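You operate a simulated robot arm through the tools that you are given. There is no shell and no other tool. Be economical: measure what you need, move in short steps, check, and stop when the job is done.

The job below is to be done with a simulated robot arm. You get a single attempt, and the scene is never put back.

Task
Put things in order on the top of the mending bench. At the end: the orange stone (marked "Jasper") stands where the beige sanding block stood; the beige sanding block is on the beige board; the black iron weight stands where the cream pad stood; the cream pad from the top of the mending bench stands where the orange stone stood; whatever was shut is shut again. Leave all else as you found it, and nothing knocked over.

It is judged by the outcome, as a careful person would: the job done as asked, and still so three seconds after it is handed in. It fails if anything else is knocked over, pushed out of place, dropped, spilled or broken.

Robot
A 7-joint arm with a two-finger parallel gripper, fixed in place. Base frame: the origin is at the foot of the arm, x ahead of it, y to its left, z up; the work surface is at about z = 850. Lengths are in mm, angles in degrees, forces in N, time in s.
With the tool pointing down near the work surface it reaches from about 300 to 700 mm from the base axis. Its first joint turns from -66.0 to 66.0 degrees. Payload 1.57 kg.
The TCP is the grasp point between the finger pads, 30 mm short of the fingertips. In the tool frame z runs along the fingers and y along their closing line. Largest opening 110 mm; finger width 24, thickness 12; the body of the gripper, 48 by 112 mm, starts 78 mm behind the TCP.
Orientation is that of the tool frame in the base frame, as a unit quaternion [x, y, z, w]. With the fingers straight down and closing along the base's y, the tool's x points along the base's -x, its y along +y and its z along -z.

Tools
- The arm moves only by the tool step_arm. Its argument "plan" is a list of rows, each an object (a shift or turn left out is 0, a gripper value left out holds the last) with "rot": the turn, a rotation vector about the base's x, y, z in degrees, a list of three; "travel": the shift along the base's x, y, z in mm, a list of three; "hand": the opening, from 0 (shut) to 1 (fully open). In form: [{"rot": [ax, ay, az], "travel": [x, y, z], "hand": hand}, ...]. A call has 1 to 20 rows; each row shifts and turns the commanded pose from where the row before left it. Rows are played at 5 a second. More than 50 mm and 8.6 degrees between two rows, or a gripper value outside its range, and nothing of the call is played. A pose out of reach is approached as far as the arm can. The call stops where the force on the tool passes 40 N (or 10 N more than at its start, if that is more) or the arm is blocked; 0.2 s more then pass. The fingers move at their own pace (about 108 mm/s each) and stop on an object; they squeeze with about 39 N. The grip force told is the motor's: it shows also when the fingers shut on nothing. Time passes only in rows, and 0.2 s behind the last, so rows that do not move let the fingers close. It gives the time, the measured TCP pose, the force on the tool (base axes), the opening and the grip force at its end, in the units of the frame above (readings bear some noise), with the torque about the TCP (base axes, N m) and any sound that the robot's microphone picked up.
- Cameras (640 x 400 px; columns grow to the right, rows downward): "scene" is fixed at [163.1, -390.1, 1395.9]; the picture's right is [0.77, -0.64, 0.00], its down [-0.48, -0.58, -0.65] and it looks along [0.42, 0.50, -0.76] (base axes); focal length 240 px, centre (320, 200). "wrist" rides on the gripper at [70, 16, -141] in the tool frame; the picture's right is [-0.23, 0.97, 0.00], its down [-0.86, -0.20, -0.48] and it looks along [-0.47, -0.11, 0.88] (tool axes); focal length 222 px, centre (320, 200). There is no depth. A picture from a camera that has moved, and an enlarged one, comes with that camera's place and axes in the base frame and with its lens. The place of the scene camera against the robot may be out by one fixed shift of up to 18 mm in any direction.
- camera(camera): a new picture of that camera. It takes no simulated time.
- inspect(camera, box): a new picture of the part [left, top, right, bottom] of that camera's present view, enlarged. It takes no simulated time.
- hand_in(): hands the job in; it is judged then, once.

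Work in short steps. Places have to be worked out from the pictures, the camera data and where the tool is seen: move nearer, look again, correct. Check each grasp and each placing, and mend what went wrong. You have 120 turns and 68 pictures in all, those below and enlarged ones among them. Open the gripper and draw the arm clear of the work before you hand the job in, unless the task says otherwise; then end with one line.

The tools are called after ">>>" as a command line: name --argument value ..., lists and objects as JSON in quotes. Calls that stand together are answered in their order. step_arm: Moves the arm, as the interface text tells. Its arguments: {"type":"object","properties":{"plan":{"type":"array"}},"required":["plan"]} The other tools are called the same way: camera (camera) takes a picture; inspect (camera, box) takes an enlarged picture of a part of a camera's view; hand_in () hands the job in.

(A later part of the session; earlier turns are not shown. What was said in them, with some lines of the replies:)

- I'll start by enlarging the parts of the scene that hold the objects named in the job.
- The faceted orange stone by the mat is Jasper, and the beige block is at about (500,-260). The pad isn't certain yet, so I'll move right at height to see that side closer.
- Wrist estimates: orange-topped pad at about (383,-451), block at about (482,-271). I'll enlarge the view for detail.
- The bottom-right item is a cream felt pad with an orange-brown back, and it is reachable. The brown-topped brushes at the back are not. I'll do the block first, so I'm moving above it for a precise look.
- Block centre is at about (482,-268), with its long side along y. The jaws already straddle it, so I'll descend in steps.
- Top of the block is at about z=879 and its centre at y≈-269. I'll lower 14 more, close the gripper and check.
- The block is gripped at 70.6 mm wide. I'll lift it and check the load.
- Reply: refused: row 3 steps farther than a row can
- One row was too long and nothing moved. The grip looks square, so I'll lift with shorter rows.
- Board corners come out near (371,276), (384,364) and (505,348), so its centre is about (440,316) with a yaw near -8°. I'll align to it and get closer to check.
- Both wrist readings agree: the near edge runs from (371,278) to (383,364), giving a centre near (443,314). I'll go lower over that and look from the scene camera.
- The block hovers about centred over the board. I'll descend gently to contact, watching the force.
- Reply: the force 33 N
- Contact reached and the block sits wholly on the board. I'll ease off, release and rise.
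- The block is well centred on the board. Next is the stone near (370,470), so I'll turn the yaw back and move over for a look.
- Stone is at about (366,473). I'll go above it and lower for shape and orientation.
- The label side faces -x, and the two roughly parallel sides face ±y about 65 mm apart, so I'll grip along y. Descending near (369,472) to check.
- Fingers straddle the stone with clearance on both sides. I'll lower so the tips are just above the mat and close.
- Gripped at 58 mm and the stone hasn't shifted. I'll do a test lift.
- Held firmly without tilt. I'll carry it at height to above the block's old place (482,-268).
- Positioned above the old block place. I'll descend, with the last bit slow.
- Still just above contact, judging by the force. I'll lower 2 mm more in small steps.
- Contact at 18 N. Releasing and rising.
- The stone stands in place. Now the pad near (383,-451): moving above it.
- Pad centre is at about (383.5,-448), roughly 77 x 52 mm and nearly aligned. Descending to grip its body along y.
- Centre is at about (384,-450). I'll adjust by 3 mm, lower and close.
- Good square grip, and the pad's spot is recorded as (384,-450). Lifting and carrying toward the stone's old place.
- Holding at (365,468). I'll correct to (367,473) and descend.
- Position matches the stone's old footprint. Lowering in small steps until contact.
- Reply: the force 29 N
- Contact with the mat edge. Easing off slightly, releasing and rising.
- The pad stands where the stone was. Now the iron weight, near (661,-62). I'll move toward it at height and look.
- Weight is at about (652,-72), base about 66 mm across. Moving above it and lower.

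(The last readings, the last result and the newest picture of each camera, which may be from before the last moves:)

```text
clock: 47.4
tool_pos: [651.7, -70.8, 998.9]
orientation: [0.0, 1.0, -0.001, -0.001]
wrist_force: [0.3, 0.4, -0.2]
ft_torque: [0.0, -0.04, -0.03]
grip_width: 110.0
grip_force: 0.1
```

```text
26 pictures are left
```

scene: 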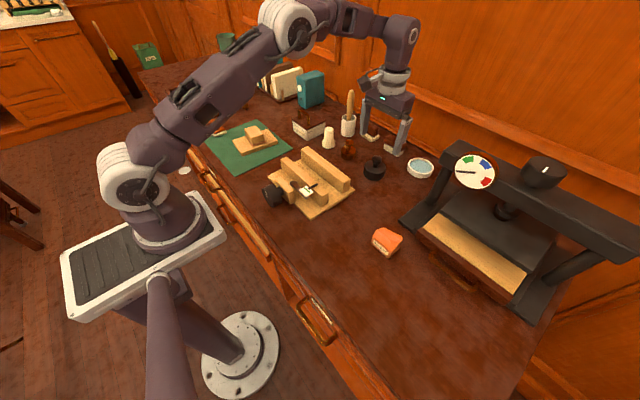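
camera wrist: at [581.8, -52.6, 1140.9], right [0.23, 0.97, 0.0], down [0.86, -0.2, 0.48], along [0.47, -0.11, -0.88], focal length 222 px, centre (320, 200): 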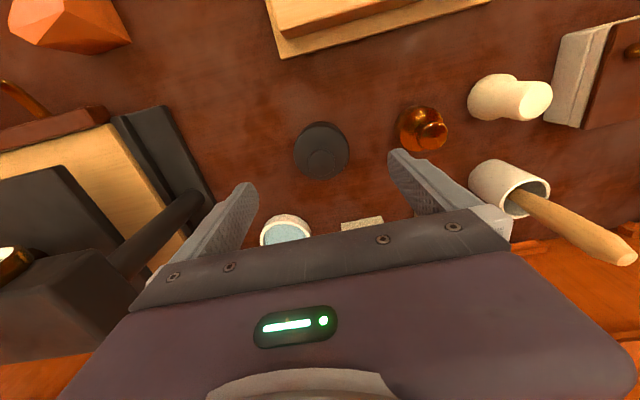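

Base centre reads (656,-69). Descending part way to check clearance.

>>> step_arm --plan '[{"travel": [4, 2, -40]}, {"travel": [0, 0, -45]}, {}]'

>>> camera --camera "wrist"

>>> inspect --camera "scene" --box '[330, 110, 430, 190]'

```text
clock: 48.2
tool_pos: [655.8, -66.5, 915.4]
orientation: [0.0, 1.0, -0.001, 0.0]
wrist_force: [0.2, 0.4, 0.0]
ft_torque: [-0.01, 0.01, 0.01]
grip_width: 110.0
grip_force: 0.1
```

```text
25 pictures are left
camera wrist: at [585.3, -49.4, 1055.8], right [0.23, 0.97, 0.0], down [0.85, -0.2, 0.48], along [0.47, -0.11, -0.88], focal length 222 px, centre (320, 200)
```

wrist: 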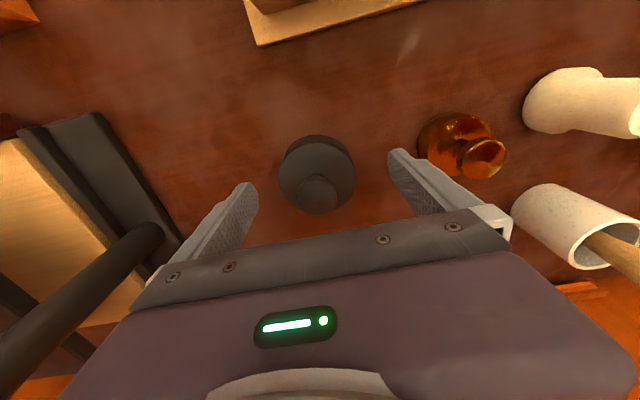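

```text
5.00 times, centred on (380, 150) of scene
camera zoom: at [163.1, -390.1, 1395.9], right [0.77, -0.64, 0.0], down [-0.48, -0.58, -0.65], along [0.42, 0.5, -0.76], focal length 1201 px, centre (20, 450)
```

zoom: 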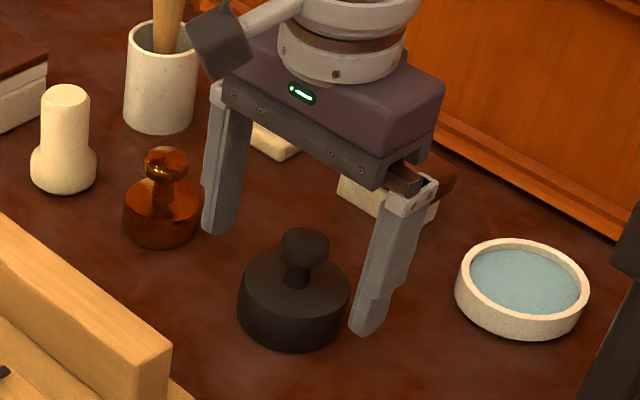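

Clear on both sides, with the copper weight about 24 mm from the finger. Lowering 29 mm and closing.

>>> step_arm --plan '[{"travel": [0, -2, -17]}, {"travel": [0, 0, -12]}, {"hand": 0.8}, {"hand": 0}, {"hand": 0}, {"hand": 0}]'

>>> inspect --camera "wrist" --box '[200, 80, 440, 240]'

```text
clock: 49.6
tool_pos: [654.5, -68.3, 888.3]
orientation: [0.0, 1.0, 0.0, -0.001]
wrist_force: [-1.0, -3.0, -0.5]
ft_torque: [-0.29, -0.07, -0.02]
grip_width: 67.3
grip_force: 39.5
```

```text
2.50 times, centred on (320, 160) of wrist
camera zoom: at [585.9, -52.0, 1027.8], right [0.23, 0.97, 0.0], down [0.86, -0.2, 0.48], along [0.47, -0.11, -0.88], focal length 555 px, centre (320, 300)
```

zoom: 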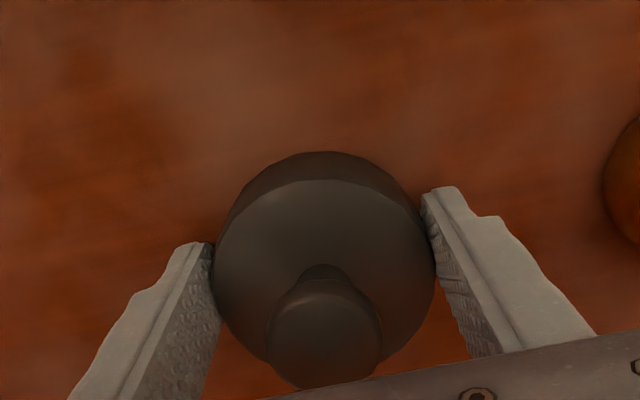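

Gripped across the diameter at 67 mm. Lifting slowly to check the weight.

>>> step_arm --plan '[{"travel": [0, 0, 5]}, {"travel": [0, 0, 10]}, {"travel": [0, 0, 20]}, {}]'

>>> inspect --camera "scene" --box '[330, 110, 430, 190]'

```text
clock: 50.6
tool_pos: [656.7, -68.6, 921.0]
orientation: [-0.001, 1.0, -0.001, 0.0]
wrist_force: [0.6, 0.2, -9.2]
ft_torque: [-0.01, 0.02, 0.01]
grip_width: 67.2
grip_force: 38.8
```

```text
5.00 times, centred on (380, 150) of scene
camera zoom: at [163.3, -390.1, 1395.8], right [0.77, -0.64, 0.0], down [-0.48, -0.58, -0.65], along [0.42, 0.5, -0.76], focal length 1201 px, centre (20, 450)
```

zoom: 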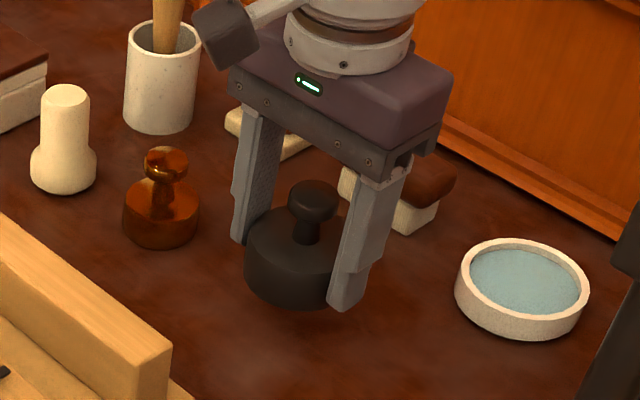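

Held, about 0.9 kg. Lifting, then retracting inward clear of the press, then right to the pad's old place.

>>> step_arm --plan '[{"travel": [0, 0, 35]}, {"travel": [-5, 0, 40]}, {"travel": [-25, 0, 35]}, {"travel": [-38, 0, 10]}, {"travel": [-40, 0, 0]}, {"travel": [-40, 0, 0]}, {"travel": [-35, -20, 0]}, {"travel": [-30, -30, 0]}, {"travel": [-25, -35, 0]}, {"travel": [-15, -40, 0]}, {"travel": [-10, -40, 0]}, {"travel": [-8, -40, 0]}, {"travel": [0, -40, 0]}, {"travel": [0, -40, 0]}, {"travel": [0, -40, 0]}, {"travel": [0, -35, 0]}, {"travel": [0, -22, 0]}, {}]'

>>> camera --camera "wrist"

```text
clock: 54.4
tool_pos: [384.4, -451.2, 1039.5]
orientation: [0.0, 1.0, 0.0, 0.0]
wrist_force: [0.6, 0.1, -8.4]
ft_torque: [0.0, 0.07, -0.01]
grip_width: 67.3
grip_force: 39.0
```

```text
21 pictures are left
camera wrist: at [314.6, -434.1, 1180.7], right [0.23, 0.97, 0.0], down [0.86, -0.2, 0.48], along [0.47, -0.11, -0.88], focal length 222 px, centre (320, 200)
```

wrist: 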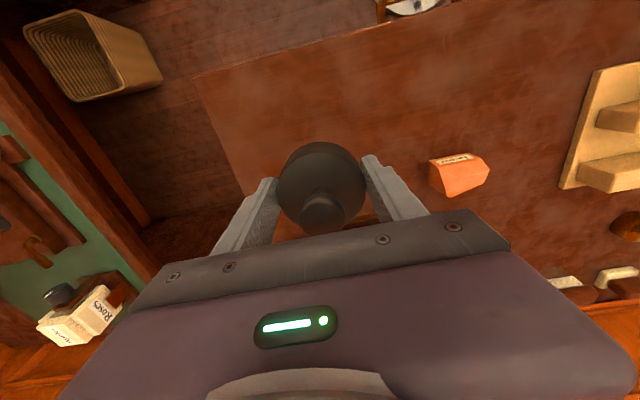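

Weight is over (384,-451) and the grip is unchanged. Descending to just above contact (about z=888).

>>> step_arm --plan '[{"travel": [0, 0, -40]}, {"travel": [0, 1, -45]}, {"travel": [0, 0, -40]}, {"travel": [0, 0, -18]}, {"travel": [0, 0, -5]}, {"travel": [0, 0, -2]}, {}]'

```text
clock: 56.0
tool_pos: [385.5, -451.6, 891.4]
orientation: [0.0, 1.0, 0.0, 0.0]
wrist_force: [0.4, -0.7, -9.7]
ft_torque: [-0.01, 0.07, 0.04]
grip_width: 67.4
grip_force: 39.0
```

>>> step_arm --plan '[{"travel": [0, 0, -1.5]}, {"travel": [0, 0, -1]}, {"travel": [0, 0, -1]}, {}]'

```text
clock: 57.0
tool_pos: [385.5, -450.3, 887.4]
orientation: [0.0, 1.0, -0.001, 0.001]
wrist_force: [-0.7, 0.9, -9.2]
ft_torque: [-0.01, 0.05, -0.04]
grip_width: 67.2
grip_force: 38.9
```

>>> step_arm --plan '[{"travel": [0, 0, -1]}, {"travel": [0, 0, -1]}, {}]'

```text
clock: 57.8
tool_pos: [385.2, -451.7, 887.5]
orientation: [0.0, 1.0, -0.001, 0.001]
wrist_force: [0.5, 1.8, 14.8]
ft_torque: [0.72, 0.06, -0.03]
grip_width: 67.7
grip_force: 38.4
```

Contact. Releasing and rising clear.

>>> step_arm --plan '[{"hand": 0.7}, {"hand": 0.9}, {"hand": 1}, {"travel": [0, 0, 20]}, {"travel": [0, 0, 45]}, {"travel": [0, 0, 45]}, {"travel": [-5, 45, 15]}, {"travel": [-5, 45, 15]}, {"travel": [-5, 45, 10]}, {"travel": [-5, 45, 0]}, {"travel": [0, 45, 0]}, {"travel": [0, 45, 0]}, {"travel": [0, 45, 0]}, {"travel": [0, 45, 0]}, {"travel": [0, 45, 0]}, {"travel": [0, 45, 0]}, {"travel": [0, 45, 0]}, {"travel": [0, 45, 0]}, {}]'

>>> camera --camera "scene"

>>> inspect --camera "scene" --box '[340, 200, 500, 370]'

```text
clock: 61.8
tool_pos: [363.7, 89.2, 1036.2]
orientation: [0.0, 1.0, 0.0, 0.0]
wrist_force: [0.2, 0.9, -1.0]
ft_torque: [0.07, 0.0, -0.02]
grip_width: 110.2
grip_force: 0.1
```

```text
20 pictures are left
```

scene: 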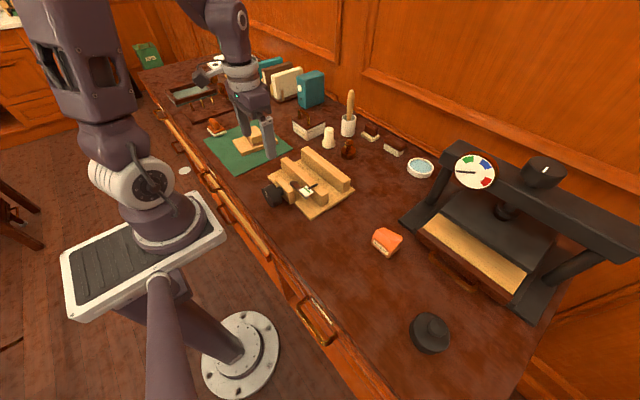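

```text
2.35 times, centred on (420, 285) of scene
camera zoom: at [163.1, -390.0, 1395.9], right [0.77, -0.64, 0.0], down [-0.48, -0.58, -0.65], along [0.42, 0.5, -0.76], focal length 565 px, centre (85, 0)
```

zoom: 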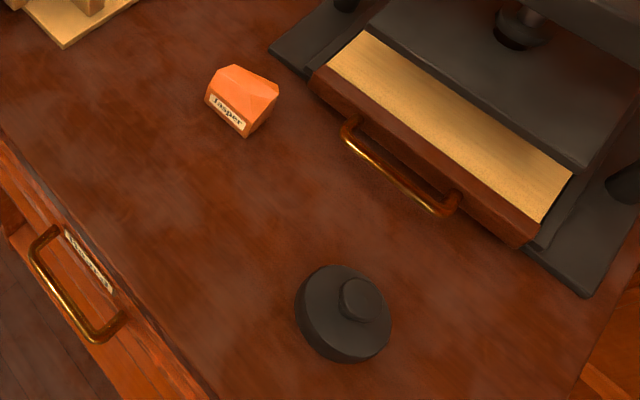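

Everything asked for is in place, nothing was opened, and the gripper is empty and clear. Handing in.

>>> hand_in

```text
The job is handed in.
```

The job is handed in: the sanding block is on the beige board, the Jasper stone is where the block stood, the cream pad is where the stone stood, and the iron weight is where the pad stood. The pad rests partly on the edge of the green mat, as the stone did. Nothing was opened, and the pictures show nothing else moved or knocked over.
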